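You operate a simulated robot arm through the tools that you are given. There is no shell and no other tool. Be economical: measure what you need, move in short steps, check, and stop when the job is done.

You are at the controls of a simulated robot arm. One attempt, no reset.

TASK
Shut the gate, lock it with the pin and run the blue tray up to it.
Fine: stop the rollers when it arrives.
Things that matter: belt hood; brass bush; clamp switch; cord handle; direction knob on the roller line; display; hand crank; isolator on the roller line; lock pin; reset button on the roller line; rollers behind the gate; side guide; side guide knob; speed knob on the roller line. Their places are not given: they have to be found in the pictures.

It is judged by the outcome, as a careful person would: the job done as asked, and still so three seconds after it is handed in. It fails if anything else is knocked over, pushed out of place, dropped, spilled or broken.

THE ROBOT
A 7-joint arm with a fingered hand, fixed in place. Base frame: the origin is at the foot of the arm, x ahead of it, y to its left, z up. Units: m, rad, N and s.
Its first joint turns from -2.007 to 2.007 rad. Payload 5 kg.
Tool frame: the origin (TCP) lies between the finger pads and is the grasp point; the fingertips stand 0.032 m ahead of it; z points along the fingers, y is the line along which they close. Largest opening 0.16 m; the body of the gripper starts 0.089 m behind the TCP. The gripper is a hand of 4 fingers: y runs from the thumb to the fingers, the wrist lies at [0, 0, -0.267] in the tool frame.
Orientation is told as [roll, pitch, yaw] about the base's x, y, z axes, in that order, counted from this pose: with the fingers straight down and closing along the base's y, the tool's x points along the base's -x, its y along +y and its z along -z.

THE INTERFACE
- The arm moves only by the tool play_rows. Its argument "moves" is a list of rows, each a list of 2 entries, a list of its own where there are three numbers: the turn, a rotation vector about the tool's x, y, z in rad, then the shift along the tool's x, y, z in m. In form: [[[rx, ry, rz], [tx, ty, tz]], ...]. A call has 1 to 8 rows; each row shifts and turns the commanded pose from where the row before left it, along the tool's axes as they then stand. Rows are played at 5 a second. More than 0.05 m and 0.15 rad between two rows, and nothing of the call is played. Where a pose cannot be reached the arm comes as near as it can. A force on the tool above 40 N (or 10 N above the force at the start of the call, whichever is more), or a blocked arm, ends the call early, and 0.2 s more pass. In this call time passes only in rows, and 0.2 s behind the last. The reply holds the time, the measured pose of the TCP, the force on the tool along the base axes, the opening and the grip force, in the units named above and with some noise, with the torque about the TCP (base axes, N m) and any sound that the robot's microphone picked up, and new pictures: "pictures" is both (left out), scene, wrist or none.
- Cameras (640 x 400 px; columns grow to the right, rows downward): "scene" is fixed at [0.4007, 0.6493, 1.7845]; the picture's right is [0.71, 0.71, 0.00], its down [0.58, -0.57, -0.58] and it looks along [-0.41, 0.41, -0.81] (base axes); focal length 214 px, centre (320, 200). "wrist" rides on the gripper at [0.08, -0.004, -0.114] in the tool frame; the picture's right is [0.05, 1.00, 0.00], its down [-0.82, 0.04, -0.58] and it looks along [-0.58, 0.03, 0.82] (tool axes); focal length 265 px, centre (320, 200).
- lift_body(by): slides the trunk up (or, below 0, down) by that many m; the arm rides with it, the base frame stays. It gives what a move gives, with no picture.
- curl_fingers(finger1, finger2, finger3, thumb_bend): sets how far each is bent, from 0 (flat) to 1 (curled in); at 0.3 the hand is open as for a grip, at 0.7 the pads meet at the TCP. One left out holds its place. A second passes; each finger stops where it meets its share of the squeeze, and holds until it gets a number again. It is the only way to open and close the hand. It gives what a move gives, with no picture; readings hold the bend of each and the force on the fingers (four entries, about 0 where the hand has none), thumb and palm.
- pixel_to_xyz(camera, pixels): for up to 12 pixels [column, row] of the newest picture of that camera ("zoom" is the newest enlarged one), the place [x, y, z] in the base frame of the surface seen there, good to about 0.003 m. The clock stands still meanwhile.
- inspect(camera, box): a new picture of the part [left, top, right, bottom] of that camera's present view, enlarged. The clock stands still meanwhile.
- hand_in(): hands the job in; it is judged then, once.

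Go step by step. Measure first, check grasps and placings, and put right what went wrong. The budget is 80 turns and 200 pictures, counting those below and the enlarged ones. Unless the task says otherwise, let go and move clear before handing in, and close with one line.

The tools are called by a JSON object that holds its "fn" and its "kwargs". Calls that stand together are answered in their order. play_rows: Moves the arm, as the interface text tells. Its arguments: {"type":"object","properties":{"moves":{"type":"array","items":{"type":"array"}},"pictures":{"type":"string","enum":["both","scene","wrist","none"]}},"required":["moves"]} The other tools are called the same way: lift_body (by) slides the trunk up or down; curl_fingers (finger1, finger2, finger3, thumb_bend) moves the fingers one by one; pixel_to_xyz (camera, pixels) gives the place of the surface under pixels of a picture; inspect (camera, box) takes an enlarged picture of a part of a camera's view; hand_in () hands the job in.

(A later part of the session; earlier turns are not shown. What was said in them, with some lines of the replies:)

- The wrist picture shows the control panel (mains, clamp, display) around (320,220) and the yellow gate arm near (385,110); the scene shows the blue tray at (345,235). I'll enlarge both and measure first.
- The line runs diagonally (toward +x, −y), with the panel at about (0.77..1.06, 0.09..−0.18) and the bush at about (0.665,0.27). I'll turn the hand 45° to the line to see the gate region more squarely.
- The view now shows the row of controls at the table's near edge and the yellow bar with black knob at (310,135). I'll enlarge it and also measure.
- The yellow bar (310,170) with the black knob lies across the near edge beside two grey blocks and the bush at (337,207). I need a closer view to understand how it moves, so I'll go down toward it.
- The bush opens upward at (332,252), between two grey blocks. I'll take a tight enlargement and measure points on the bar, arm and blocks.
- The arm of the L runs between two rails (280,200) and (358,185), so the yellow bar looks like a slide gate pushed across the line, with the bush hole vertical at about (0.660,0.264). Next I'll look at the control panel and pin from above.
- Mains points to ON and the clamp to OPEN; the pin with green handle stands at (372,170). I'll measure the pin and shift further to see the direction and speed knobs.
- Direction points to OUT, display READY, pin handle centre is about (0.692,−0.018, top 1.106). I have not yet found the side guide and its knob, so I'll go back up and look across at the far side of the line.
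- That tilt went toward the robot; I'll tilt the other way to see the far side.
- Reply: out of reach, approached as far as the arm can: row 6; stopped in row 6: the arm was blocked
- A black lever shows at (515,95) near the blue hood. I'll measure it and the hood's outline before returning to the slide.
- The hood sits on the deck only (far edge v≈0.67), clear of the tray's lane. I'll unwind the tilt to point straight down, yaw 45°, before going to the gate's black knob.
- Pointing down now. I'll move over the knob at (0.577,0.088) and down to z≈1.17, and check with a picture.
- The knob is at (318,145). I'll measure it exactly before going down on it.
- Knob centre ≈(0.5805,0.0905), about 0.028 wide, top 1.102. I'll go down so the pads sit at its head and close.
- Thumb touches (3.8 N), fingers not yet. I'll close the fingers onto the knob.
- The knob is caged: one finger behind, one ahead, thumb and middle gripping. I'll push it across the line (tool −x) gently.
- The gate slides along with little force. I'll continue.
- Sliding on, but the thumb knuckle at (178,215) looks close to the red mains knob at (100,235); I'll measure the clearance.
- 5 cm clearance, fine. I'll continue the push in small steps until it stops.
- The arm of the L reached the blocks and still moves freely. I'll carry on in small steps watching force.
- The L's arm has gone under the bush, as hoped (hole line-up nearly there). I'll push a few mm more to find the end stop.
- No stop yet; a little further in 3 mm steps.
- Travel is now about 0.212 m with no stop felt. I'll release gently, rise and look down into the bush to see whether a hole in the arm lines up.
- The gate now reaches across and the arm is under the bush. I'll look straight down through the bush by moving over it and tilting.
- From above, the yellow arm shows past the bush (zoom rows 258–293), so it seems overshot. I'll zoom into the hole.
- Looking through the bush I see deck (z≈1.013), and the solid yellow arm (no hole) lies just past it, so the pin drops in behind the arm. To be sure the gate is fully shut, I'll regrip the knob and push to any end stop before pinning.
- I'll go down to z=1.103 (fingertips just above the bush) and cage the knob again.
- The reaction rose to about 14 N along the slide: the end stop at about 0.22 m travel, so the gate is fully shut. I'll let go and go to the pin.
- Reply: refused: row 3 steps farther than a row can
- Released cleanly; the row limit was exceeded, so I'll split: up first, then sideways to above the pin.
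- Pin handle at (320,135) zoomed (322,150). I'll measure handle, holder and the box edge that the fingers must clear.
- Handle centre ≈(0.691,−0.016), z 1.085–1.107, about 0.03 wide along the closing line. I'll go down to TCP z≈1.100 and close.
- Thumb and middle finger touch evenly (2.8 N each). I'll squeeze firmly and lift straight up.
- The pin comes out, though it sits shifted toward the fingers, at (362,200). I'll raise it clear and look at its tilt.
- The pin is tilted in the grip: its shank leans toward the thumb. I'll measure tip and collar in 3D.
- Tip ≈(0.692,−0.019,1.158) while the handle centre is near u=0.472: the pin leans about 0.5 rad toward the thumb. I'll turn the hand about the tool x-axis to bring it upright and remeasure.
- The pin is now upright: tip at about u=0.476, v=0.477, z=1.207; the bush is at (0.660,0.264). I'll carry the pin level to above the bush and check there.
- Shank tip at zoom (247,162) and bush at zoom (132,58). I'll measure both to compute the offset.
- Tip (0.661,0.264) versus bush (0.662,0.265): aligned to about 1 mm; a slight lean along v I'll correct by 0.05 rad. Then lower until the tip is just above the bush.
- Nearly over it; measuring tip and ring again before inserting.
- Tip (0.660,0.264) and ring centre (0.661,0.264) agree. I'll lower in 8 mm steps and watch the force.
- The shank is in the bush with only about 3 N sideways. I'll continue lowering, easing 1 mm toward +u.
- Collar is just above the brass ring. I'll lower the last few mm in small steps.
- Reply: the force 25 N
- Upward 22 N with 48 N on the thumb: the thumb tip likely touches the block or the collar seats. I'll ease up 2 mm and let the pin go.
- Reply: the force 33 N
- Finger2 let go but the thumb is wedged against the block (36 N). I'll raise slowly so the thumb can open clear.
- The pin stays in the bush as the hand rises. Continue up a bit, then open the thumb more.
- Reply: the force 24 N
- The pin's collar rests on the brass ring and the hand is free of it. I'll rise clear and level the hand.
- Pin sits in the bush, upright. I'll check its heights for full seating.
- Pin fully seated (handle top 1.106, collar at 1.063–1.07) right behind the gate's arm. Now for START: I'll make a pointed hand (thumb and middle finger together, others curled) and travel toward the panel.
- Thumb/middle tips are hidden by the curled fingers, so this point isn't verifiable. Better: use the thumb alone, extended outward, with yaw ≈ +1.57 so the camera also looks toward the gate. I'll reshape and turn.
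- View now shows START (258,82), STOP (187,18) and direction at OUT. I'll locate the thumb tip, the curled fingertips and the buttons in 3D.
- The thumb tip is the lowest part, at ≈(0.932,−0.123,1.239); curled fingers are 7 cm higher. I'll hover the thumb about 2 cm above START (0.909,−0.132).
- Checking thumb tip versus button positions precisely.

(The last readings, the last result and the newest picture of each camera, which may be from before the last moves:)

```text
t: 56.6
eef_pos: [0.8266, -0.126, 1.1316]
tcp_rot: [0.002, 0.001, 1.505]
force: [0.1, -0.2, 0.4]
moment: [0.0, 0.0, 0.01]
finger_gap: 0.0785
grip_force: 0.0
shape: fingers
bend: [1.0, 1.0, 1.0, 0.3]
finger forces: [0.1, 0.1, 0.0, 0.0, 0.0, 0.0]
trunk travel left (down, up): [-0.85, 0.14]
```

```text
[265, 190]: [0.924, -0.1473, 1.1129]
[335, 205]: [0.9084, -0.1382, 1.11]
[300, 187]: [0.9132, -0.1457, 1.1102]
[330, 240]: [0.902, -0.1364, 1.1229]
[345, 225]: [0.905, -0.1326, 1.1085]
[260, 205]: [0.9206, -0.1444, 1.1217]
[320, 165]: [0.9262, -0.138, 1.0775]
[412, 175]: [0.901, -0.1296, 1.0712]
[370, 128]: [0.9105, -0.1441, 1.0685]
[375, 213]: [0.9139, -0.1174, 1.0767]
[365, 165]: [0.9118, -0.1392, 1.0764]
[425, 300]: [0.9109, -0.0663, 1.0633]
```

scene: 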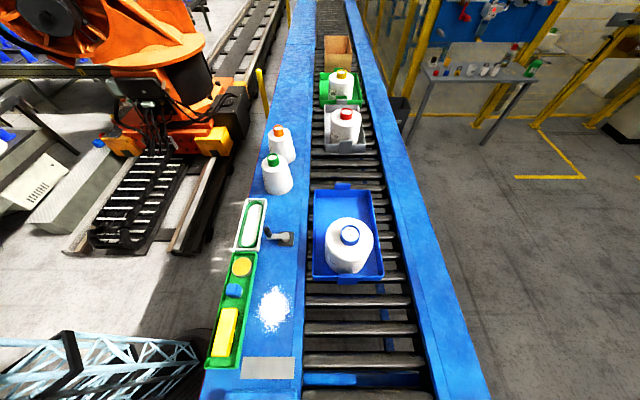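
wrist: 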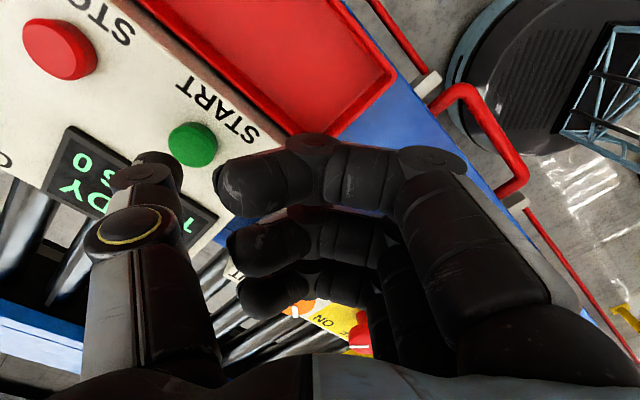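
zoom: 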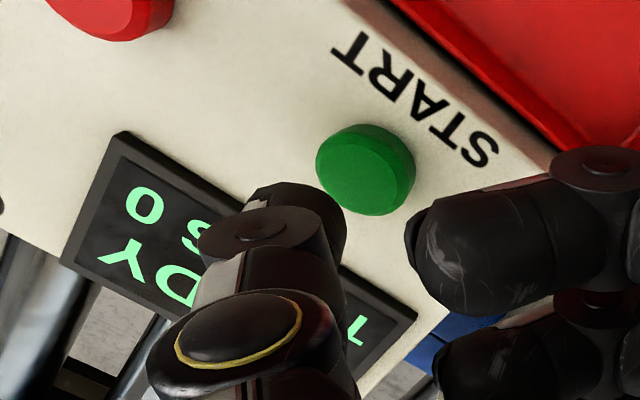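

Thumb tip ≈(0.913,−0.136) over START ≈(0.912,−0.131). I'll press down gently in small steps.

{"fn": "play_rows", "kwargs": {"moves": [[[0, 0, 0], [-0.003, 0, 0.012]], [[0, 0, 0], [0, 0, 0.006]], [[0, 0, 0], [0, 0, 0.004]], [[0, 0, 0], [0, 0, 0.004]]], "pictures": "both"}}

```text
t: 57.6
eef_pos: [0.825, -0.125, 1.1067]
tcp_rot: [-0.001, 0.002, 1.502]
force: [0.6, -0.3, 0.9]
moment: [0.0, -0.07, 0.02]
finger_gap: 0.0784
grip_force: 0.0
shape: fingers
bend: [1.0, 1.0, 1.0, 0.3]
finger forces: [0.0, 0.0, 0.0, 0.0, 0.9, 0.0]
trunk travel left (down, up): [-0.85, 0.14]
```

scene: 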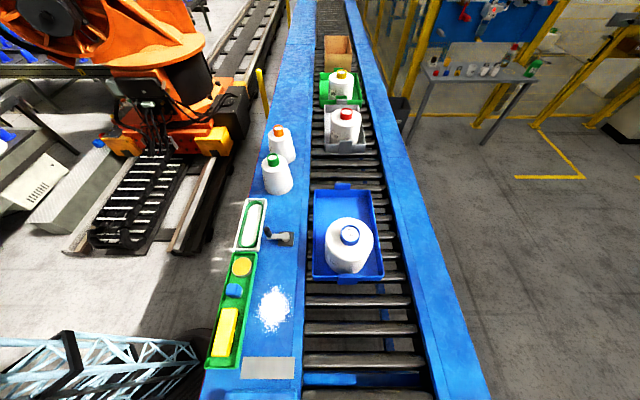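
wrist: 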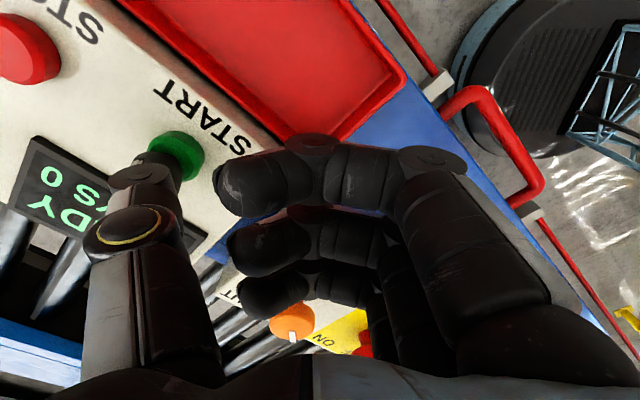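

Just touching (0.9 N). I'll press a few mm more, then rise and check whether it started.

{"fn": "play_rows", "kwargs": {"moves": [[[0, 0, 0], [0, 0, 0.003]], [[0, 0, 0], [0, 0, 0.003]], [[0, 0, 0], [0, 0, 0.002]]], "pictures": "both"}}

```text
t: 58.4
eef_pos: [0.8253, -0.1246, 1.0996]
tcp_rot: [-0.001, 0.003, 1.505]
force: [-1.1, 1.1, 6.7]
moment: [-0.04, -0.58, 0.02]
finger_gap: 0.0789
grip_force: 3.3
shape: fingers
bend: [1.0, 1.0, 1.0, 0.3]
finger forces: [0.0, 0.1, 0.0, 0.0, 6.8, 0.0]
trunk travel left (down, up): [-0.85, 0.14]
heard: click
```

scene: 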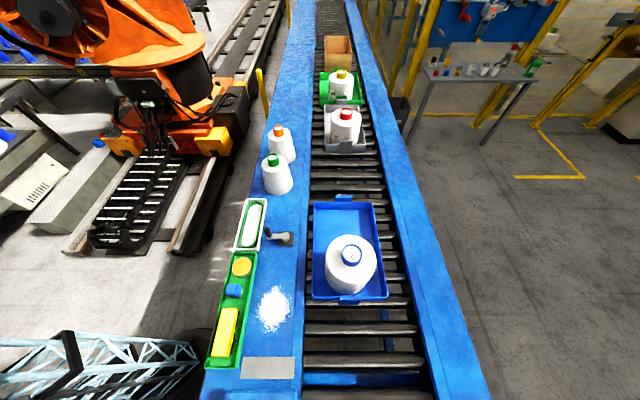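
wrist: 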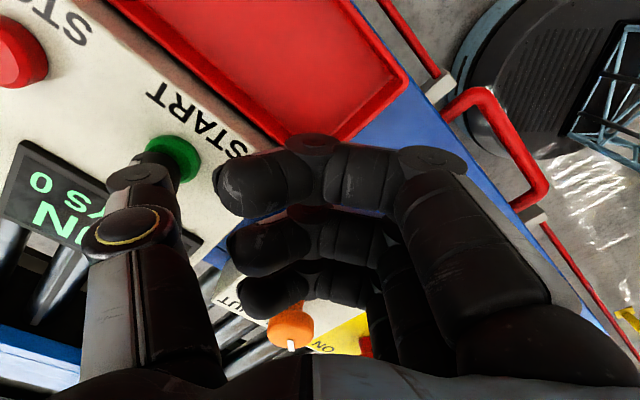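

It clicked and runs: the blue tray has moved (front row 280→301) in the right direction. The clock stands still while I measure its position.

{"fn": "pixel_to_xyz", "kwargs": {"camera": "scene", "pixels": [[348, 299], [343, 198], [351, 254], [313, 298], [387, 297]]}}

{"fn": "inspect", "kwargs": {"camera": "scene", "box": [270, 180, 430, 320]}}

```text
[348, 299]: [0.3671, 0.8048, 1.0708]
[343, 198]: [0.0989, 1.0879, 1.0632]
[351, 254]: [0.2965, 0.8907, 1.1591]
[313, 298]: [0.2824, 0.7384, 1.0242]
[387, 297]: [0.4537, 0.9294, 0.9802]
```

```text
2.86 times, centred on (350, 250) of scene
```

zoom: 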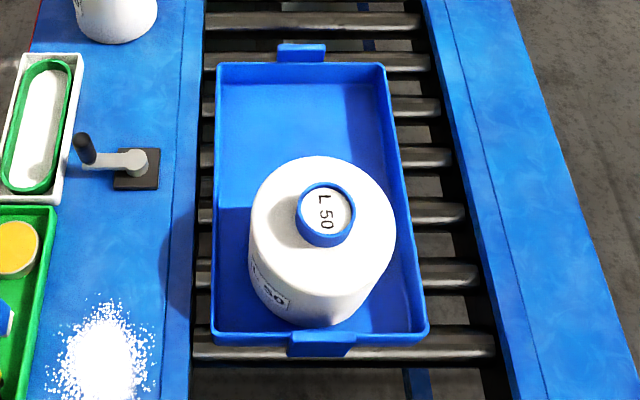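

Tray front is about 0.65 m from the gate. I'll rise and hover the thumb over STOP while timing the tray.

{"fn": "play_rows", "kwargs": {"moves": [[[0, 0, 0], [0, 0, -0.025]], [[0, 0, 0], [0.027, -0.031, 0]], [[0, 0, 0], [0.028, -0.0315, 0]]], "pictures": "both"}}

{"fn": "pixel_to_xyz", "kwargs": {"camera": "scene", "pixels": [[354, 278], [354, 284], [352, 268]]}}

{"fn": "inspect", "kwargs": {"camera": "wrist", "box": [60, 60, 280, 260]}}

```text
t: 59.2
eef_pos: [0.8843, -0.1837, 1.1238]
tcp_rot: [0.001, 0.001, 1.503]
force: [0.1, -0.3, 0.3]
moment: [-0.03, 0.0, -0.02]
finger_gap: 0.0784
grip_force: 0.0
shape: fingers
bend: [1.0, 1.0, 1.0, 0.3]
finger forces: [0.1, 0.0, 0.0, 0.0, 0.0, 0.0]
trunk travel left (down, up): [-0.85, 0.14]
```

scene: 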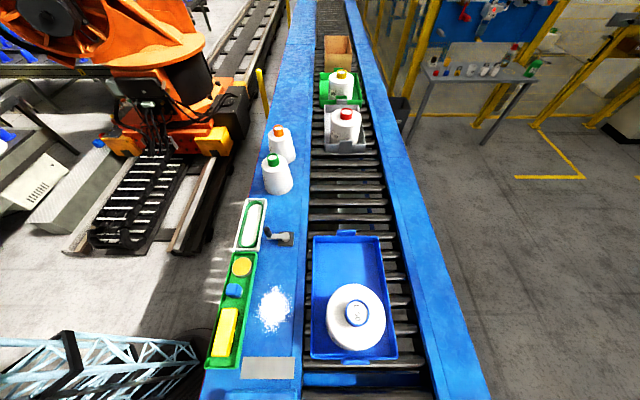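
wrist: 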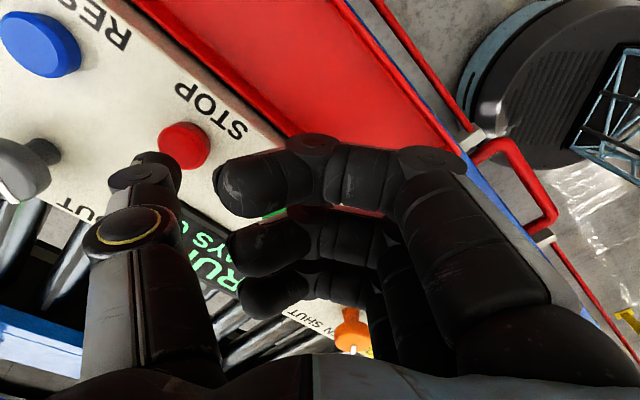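

```text
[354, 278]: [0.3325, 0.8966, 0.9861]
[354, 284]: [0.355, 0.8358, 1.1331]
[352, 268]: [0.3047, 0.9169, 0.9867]
```

```text
2.00 times, centred on (170, 160) of wrist
```

zoom: 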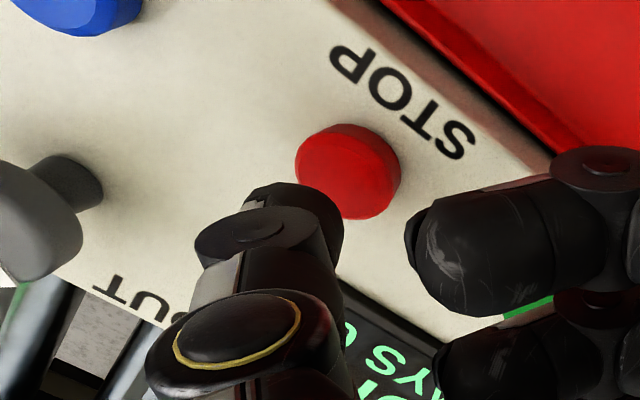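

Reading the bottle cap and tray front to get the speed.

{"fn": "pixel_to_xyz", "kwargs": {"camera": "scene", "pixels": [[356, 311], [353, 357], [345, 232], [313, 355]]}}

{"fn": "pixel_to_xyz", "kwargs": {"camera": "zoom", "pixels": [[265, 190], [335, 205], [300, 187], [298, 165], [400, 175], [345, 128], [355, 215]]}}

```text
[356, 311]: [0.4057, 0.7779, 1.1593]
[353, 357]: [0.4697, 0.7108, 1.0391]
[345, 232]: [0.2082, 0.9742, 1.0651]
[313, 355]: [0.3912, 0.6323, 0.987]
```

```text
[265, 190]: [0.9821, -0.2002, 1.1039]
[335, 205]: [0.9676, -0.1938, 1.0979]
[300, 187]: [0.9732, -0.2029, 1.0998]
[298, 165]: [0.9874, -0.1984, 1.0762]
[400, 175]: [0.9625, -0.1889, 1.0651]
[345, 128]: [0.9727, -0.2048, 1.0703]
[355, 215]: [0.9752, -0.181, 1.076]
```

Speed ≈0.196 m/s; the tray front (u≈−0.165) has about 0.50 m to go, so it arrives at about t=61.8. I'll bring the thumb just above STOP and wait till t≈61.0.

{"fn": "play_rows", "kwargs": {"moves": [[[0, 0, 0], [0, 0, 0.008]], [[0, 0, 0], [0, 0, 0.006]], [[0, 0, 0], [0, 0, 0]], [[0, 0, 0], [0, 0, 0]], [[0, 0, 0], [0, 0, 0]], [[0, 0, 0], [0, 0, 0]], [[0, 0, 0], [0, 0, 0]]], "pictures": "both"}}

```text
t: 60.8
eef_pos: [0.8828, -0.1827, 1.1093]
tcp_rot: [0.002, 0.002, 1.504]
force: [0.6, 0.0, -0.8]
moment: [0.0, -0.02, 0.0]
finger_gap: 0.078
grip_force: 0.0
shape: fingers
bend: [1.0, 1.0, 1.0, 0.3]
finger forces: [0.0, 0.0, 0.0, 0.0, 0.1, 0.0]
trunk travel left (down, up): [-0.85, 0.14]
```

scene: 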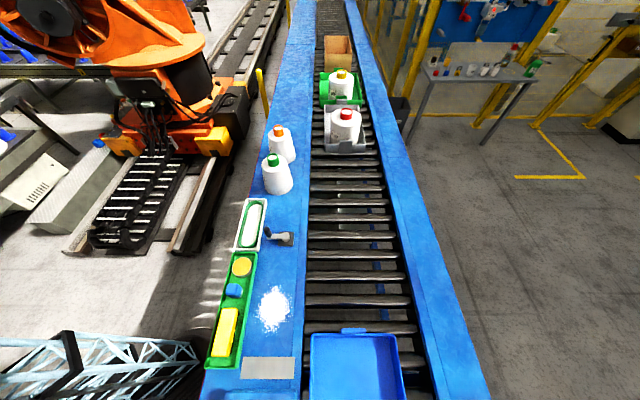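
wrist: 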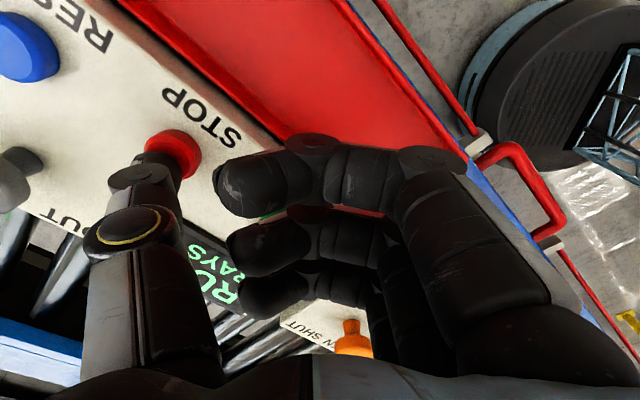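

Measuring the tray's back end to confirm the remaining distance.

{"fn": "pixel_to_xyz", "kwargs": {"camera": "scene", "pixels": [[353, 330], [353, 338], [315, 338]]}}

```text
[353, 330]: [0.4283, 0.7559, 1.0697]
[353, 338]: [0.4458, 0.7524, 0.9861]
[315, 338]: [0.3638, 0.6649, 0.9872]
```

About 0.195 m left (1.0 s). I'll wait four rows and press STOP so it clicks at about t=62.1.

{"fn": "play_rows", "kwargs": {"moves": [[[0, 0, 0], [0, 0, 0]], [[0, 0, 0], [0, 0, 0]], [[0, 0, 0], [0, 0, 0]], [[0, 0, 0], [0, 0, 0]], [[0, 0, 0], [0, 0, 0.005]], [[0, 0, 0], [0, 0, 0.004]], [[0, 0, 0], [0, 0, 0.003]]], "pictures": "both"}}

```text
t: 62.4
eef_pos: [0.882, -0.1835, 1.0995]
tcp_rot: [-0.001, 0.0, 1.504]
force: [-2.5, 1.1, 7.5]
moment: [-0.04, -0.7, 0.02]
finger_gap: 0.0784
grip_force: 4.0
shape: fingers
bend: [1.0, 1.0, 1.0, 0.3]
finger forces: [0.0, 0.0, 0.1, 0.0, 8.3, 0.0]
trunk travel left (down, up): [-0.85, 0.14]
heard: click
```

scene: 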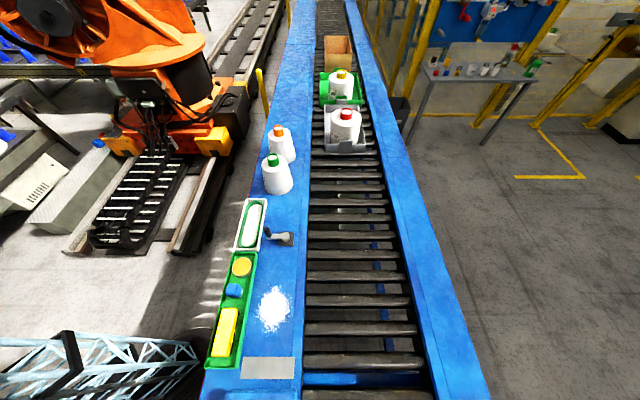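
wrist: 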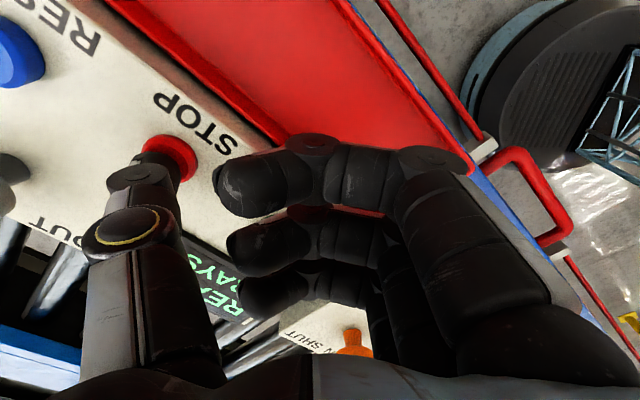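

The click came and the display shows READY again: rollers stopped. I'll rise and go back to view the gate.

{"fn": "play_rows", "kwargs": {"moves": [[[0, 0, 0], [0, 0, -0.03]], [[0, 0, 0], [0, 0, -0.045]], [[0, 0, 0], [0, 0, -0.045]], [[0, 0, 0.14], [0, 0, -0.04]], [[0, 0, 0.14], [0, 0, -0.02]], [[0, 0, 0.14], [0, 0, 0]], [[0, 0, 0.14], [0, 0, 0]], [[0, 0, 0.14], [0, 0, 0]]], "pictures": "none"}}

{"fn": "play_rows", "kwargs": {"moves": [[[0, 0, 0], [0.02, 0.045, 0]], [[0, 0, 0], [0.02, 0.045, 0]], [[0, 0, 0], [0.02, 0.045, -0.01]], [[0, 0, 0], [0.02, 0.045, -0.01]], [[0, 0, 0], [0.0, 0.045, -0.01]], [[0, 0, 0], [0, 0.045, -0.01]], [[0, 0, 0], [0, 0.045, 0]], [[0, 0, 0], [0, 0.03, 0]]], "pictures": "wrist"}}

```text
t: 64.2
eef_pos: [0.8846, -0.1827, 1.2779]
tcp_rot: [0.0, 0.003, 0.802]
force: [0.1, 0.8, 0.2]
moment: [-0.02, 0.02, 0.01]
finger_gap: 0.0782
grip_force: 0.2
shape: fingers
bend: [1.0, 1.0, 1.0, 0.3]
finger forces: [0.1, 0.0, 0.0, 0.1, 0.1, 0.0]
trunk travel left (down, up): [-0.85, 0.14]
```

```text
refused: row 3 steps farther than a row can; nothing moved
```

Row size exceeded; I'll resend with smaller steps.

{"fn": "play_rows", "kwargs": {"moves": [[[0, 0, 0], [0.02, 0.044, 0]], [[0, 0, 0], [0.02, 0.044, 0]], [[0, 0, 0], [0.02, 0.044, 0]], [[0, 0, 0], [0.02, 0.044, 0]], [[0, 0, 0], [0.0, 0.045, -0.015]], [[0, 0, 0], [0, 0.045, -0.015]], [[0, 0, 0], [0, 0.045, -0.015]], [[0, 0, 0], [0, 0.04, -0.015]]], "pictures": "wrist"}}

{"fn": "inspect", "kwargs": {"camera": "wrist", "box": [180, 60, 460, 300]}}

```text
t: 66.0
eef_pos: [0.5748, 0.0061, 1.3382]
tcp_rot: [-0.001, 0.002, 0.802]
force: [0.2, 0.1, -0.7]
moment: [-0.04, -0.05, 0.02]
finger_gap: 0.0786
grip_force: 0.0
shape: fingers
bend: [1.0, 1.0, 1.0, 0.3]
finger forces: [0.0, 0.0, 0.0, 0.0, 0.0, 0.2]
trunk travel left (down, up): [-0.85, 0.14]
```

wrist: 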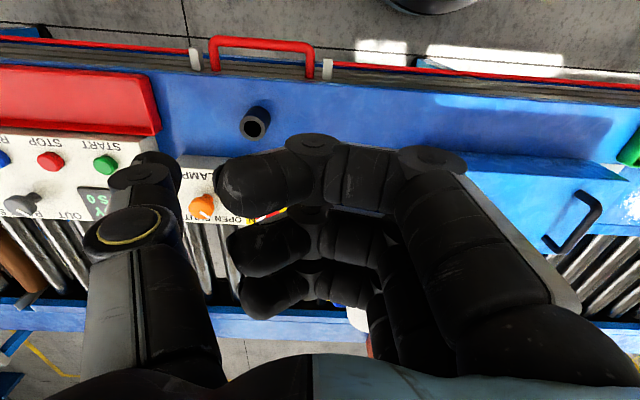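

```text
1.67 times, centred on (320, 180) of wrist
```

zoom: 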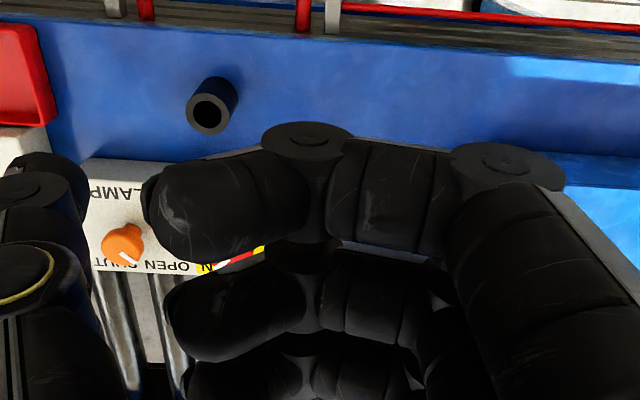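

Curled fingers block the view; I'll open the hand and shift toward the gate.

{"fn": "curl_fingers", "kwargs": {"finger1": 0.3, "finger2": 0.3, "finger3": 0.3, "thumb_bend": 0.3}}

{"fn": "play_rows", "kwargs": {"moves": [[[0, 0, 0], [0, 0.045, -0.01]], [[0, 0, 0], [0, 0.045, -0.01]], [[0, 0, 0], [0, 0.03, -0.02]]], "pictures": "wrist"}}

{"fn": "inspect", "kwargs": {"camera": "wrist", "box": [180, 100, 480, 340]}}

```text
t: 67.0
eef_pos: [0.5757, 0.0053, 1.3373]
tcp_rot: [0.0, 0.003, 0.803]
force: [0.5, -0.2, 0.8]
moment: [-0.02, 0.02, -0.01]
finger_gap: 0.1709
grip_force: 0.0
shape: fingers
bend: [0.3, 0.3, 0.3, 0.3]
finger forces: [0.0, 0.0, 0.1, 0.0, 0.0, 0.0]
trunk travel left (down, up): [-0.85, 0.14]
```

```text
t: 67.8
eef_pos: [0.4888, 0.0874, 1.3776]
tcp_rot: [-0.002, 0.002, 0.802]
force: [-0.3, 0.4, 0.2]
moment: [-0.05, -0.04, 0.01]
finger_gap: 0.1707
grip_force: 0.0
shape: fingers
bend: [0.3, 0.3, 0.3, 0.3]
finger forces: [0.0, 0.0, 0.0, 0.1, 0.1, 0.1]
trunk travel left (down, up): [-0.85, 0.14]
```

wrist: 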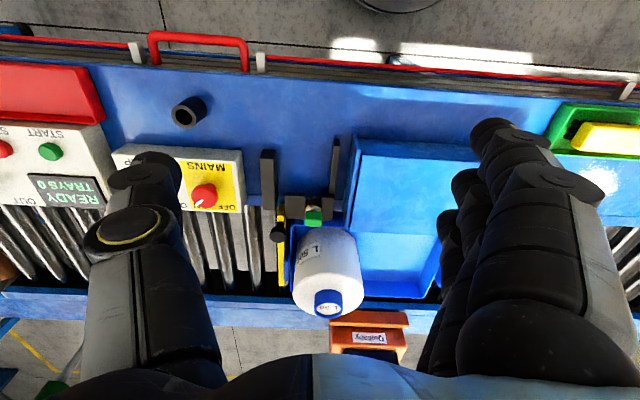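

```text
1.67 times, centred on (330, 220) of wrist
```

zoom: 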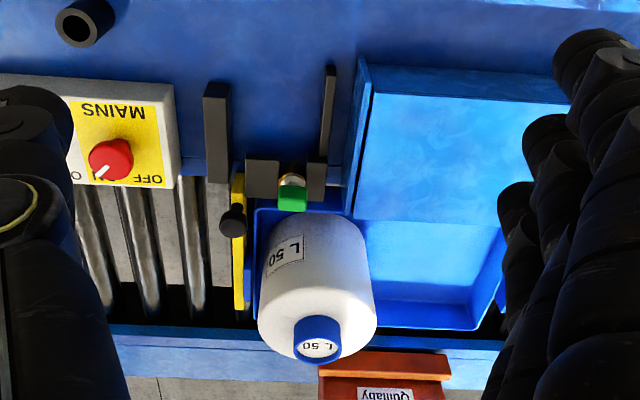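

The blue tray is at the gate, bottle upright, pin in place. I'll zoom in on the gap between tray front and gate.

{"fn": "inspect", "kwargs": {"camera": "wrist", "box": [265, 190, 325, 310]}}

{"fn": "pixel_to_xyz", "kwargs": {"camera": "wrist", "pixels": [[281, 260], [283, 270], [286, 265], [290, 235], [290, 290], [288, 250], [292, 265], [284, 255], [280, 282], [435, 290]]}}

```text
3.33 times, centred on (295, 250) of wrist
```

zoom: 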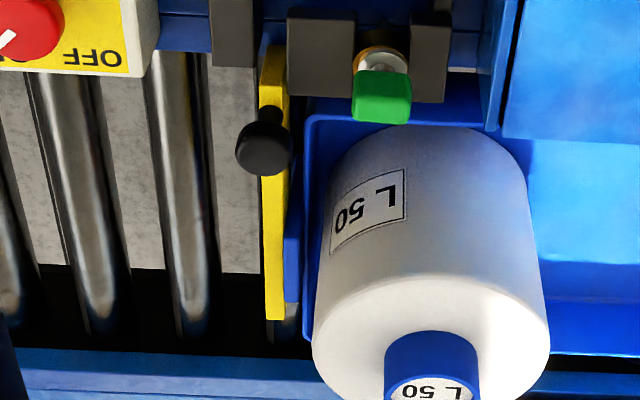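

```text
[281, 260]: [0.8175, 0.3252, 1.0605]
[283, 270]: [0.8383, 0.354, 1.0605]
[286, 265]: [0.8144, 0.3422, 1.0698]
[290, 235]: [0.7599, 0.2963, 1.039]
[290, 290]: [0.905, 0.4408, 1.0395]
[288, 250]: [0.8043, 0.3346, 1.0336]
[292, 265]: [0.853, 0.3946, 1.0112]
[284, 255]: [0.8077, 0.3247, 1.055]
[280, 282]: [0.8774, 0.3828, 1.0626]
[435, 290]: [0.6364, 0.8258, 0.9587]
```

The tray's front lip (zoom 290,260) lies against the yellow gate. The pin is seated, the display shows READY (rollers stopped), nothing else is disturbed and the hand is clear, so I'm handing in.

{"fn": "hand_in", "kwargs": {}}

```text
The job is handed in.
```

The gate is shut and locked with the pin, the blue tray rests against it, and the rollers are stopped.
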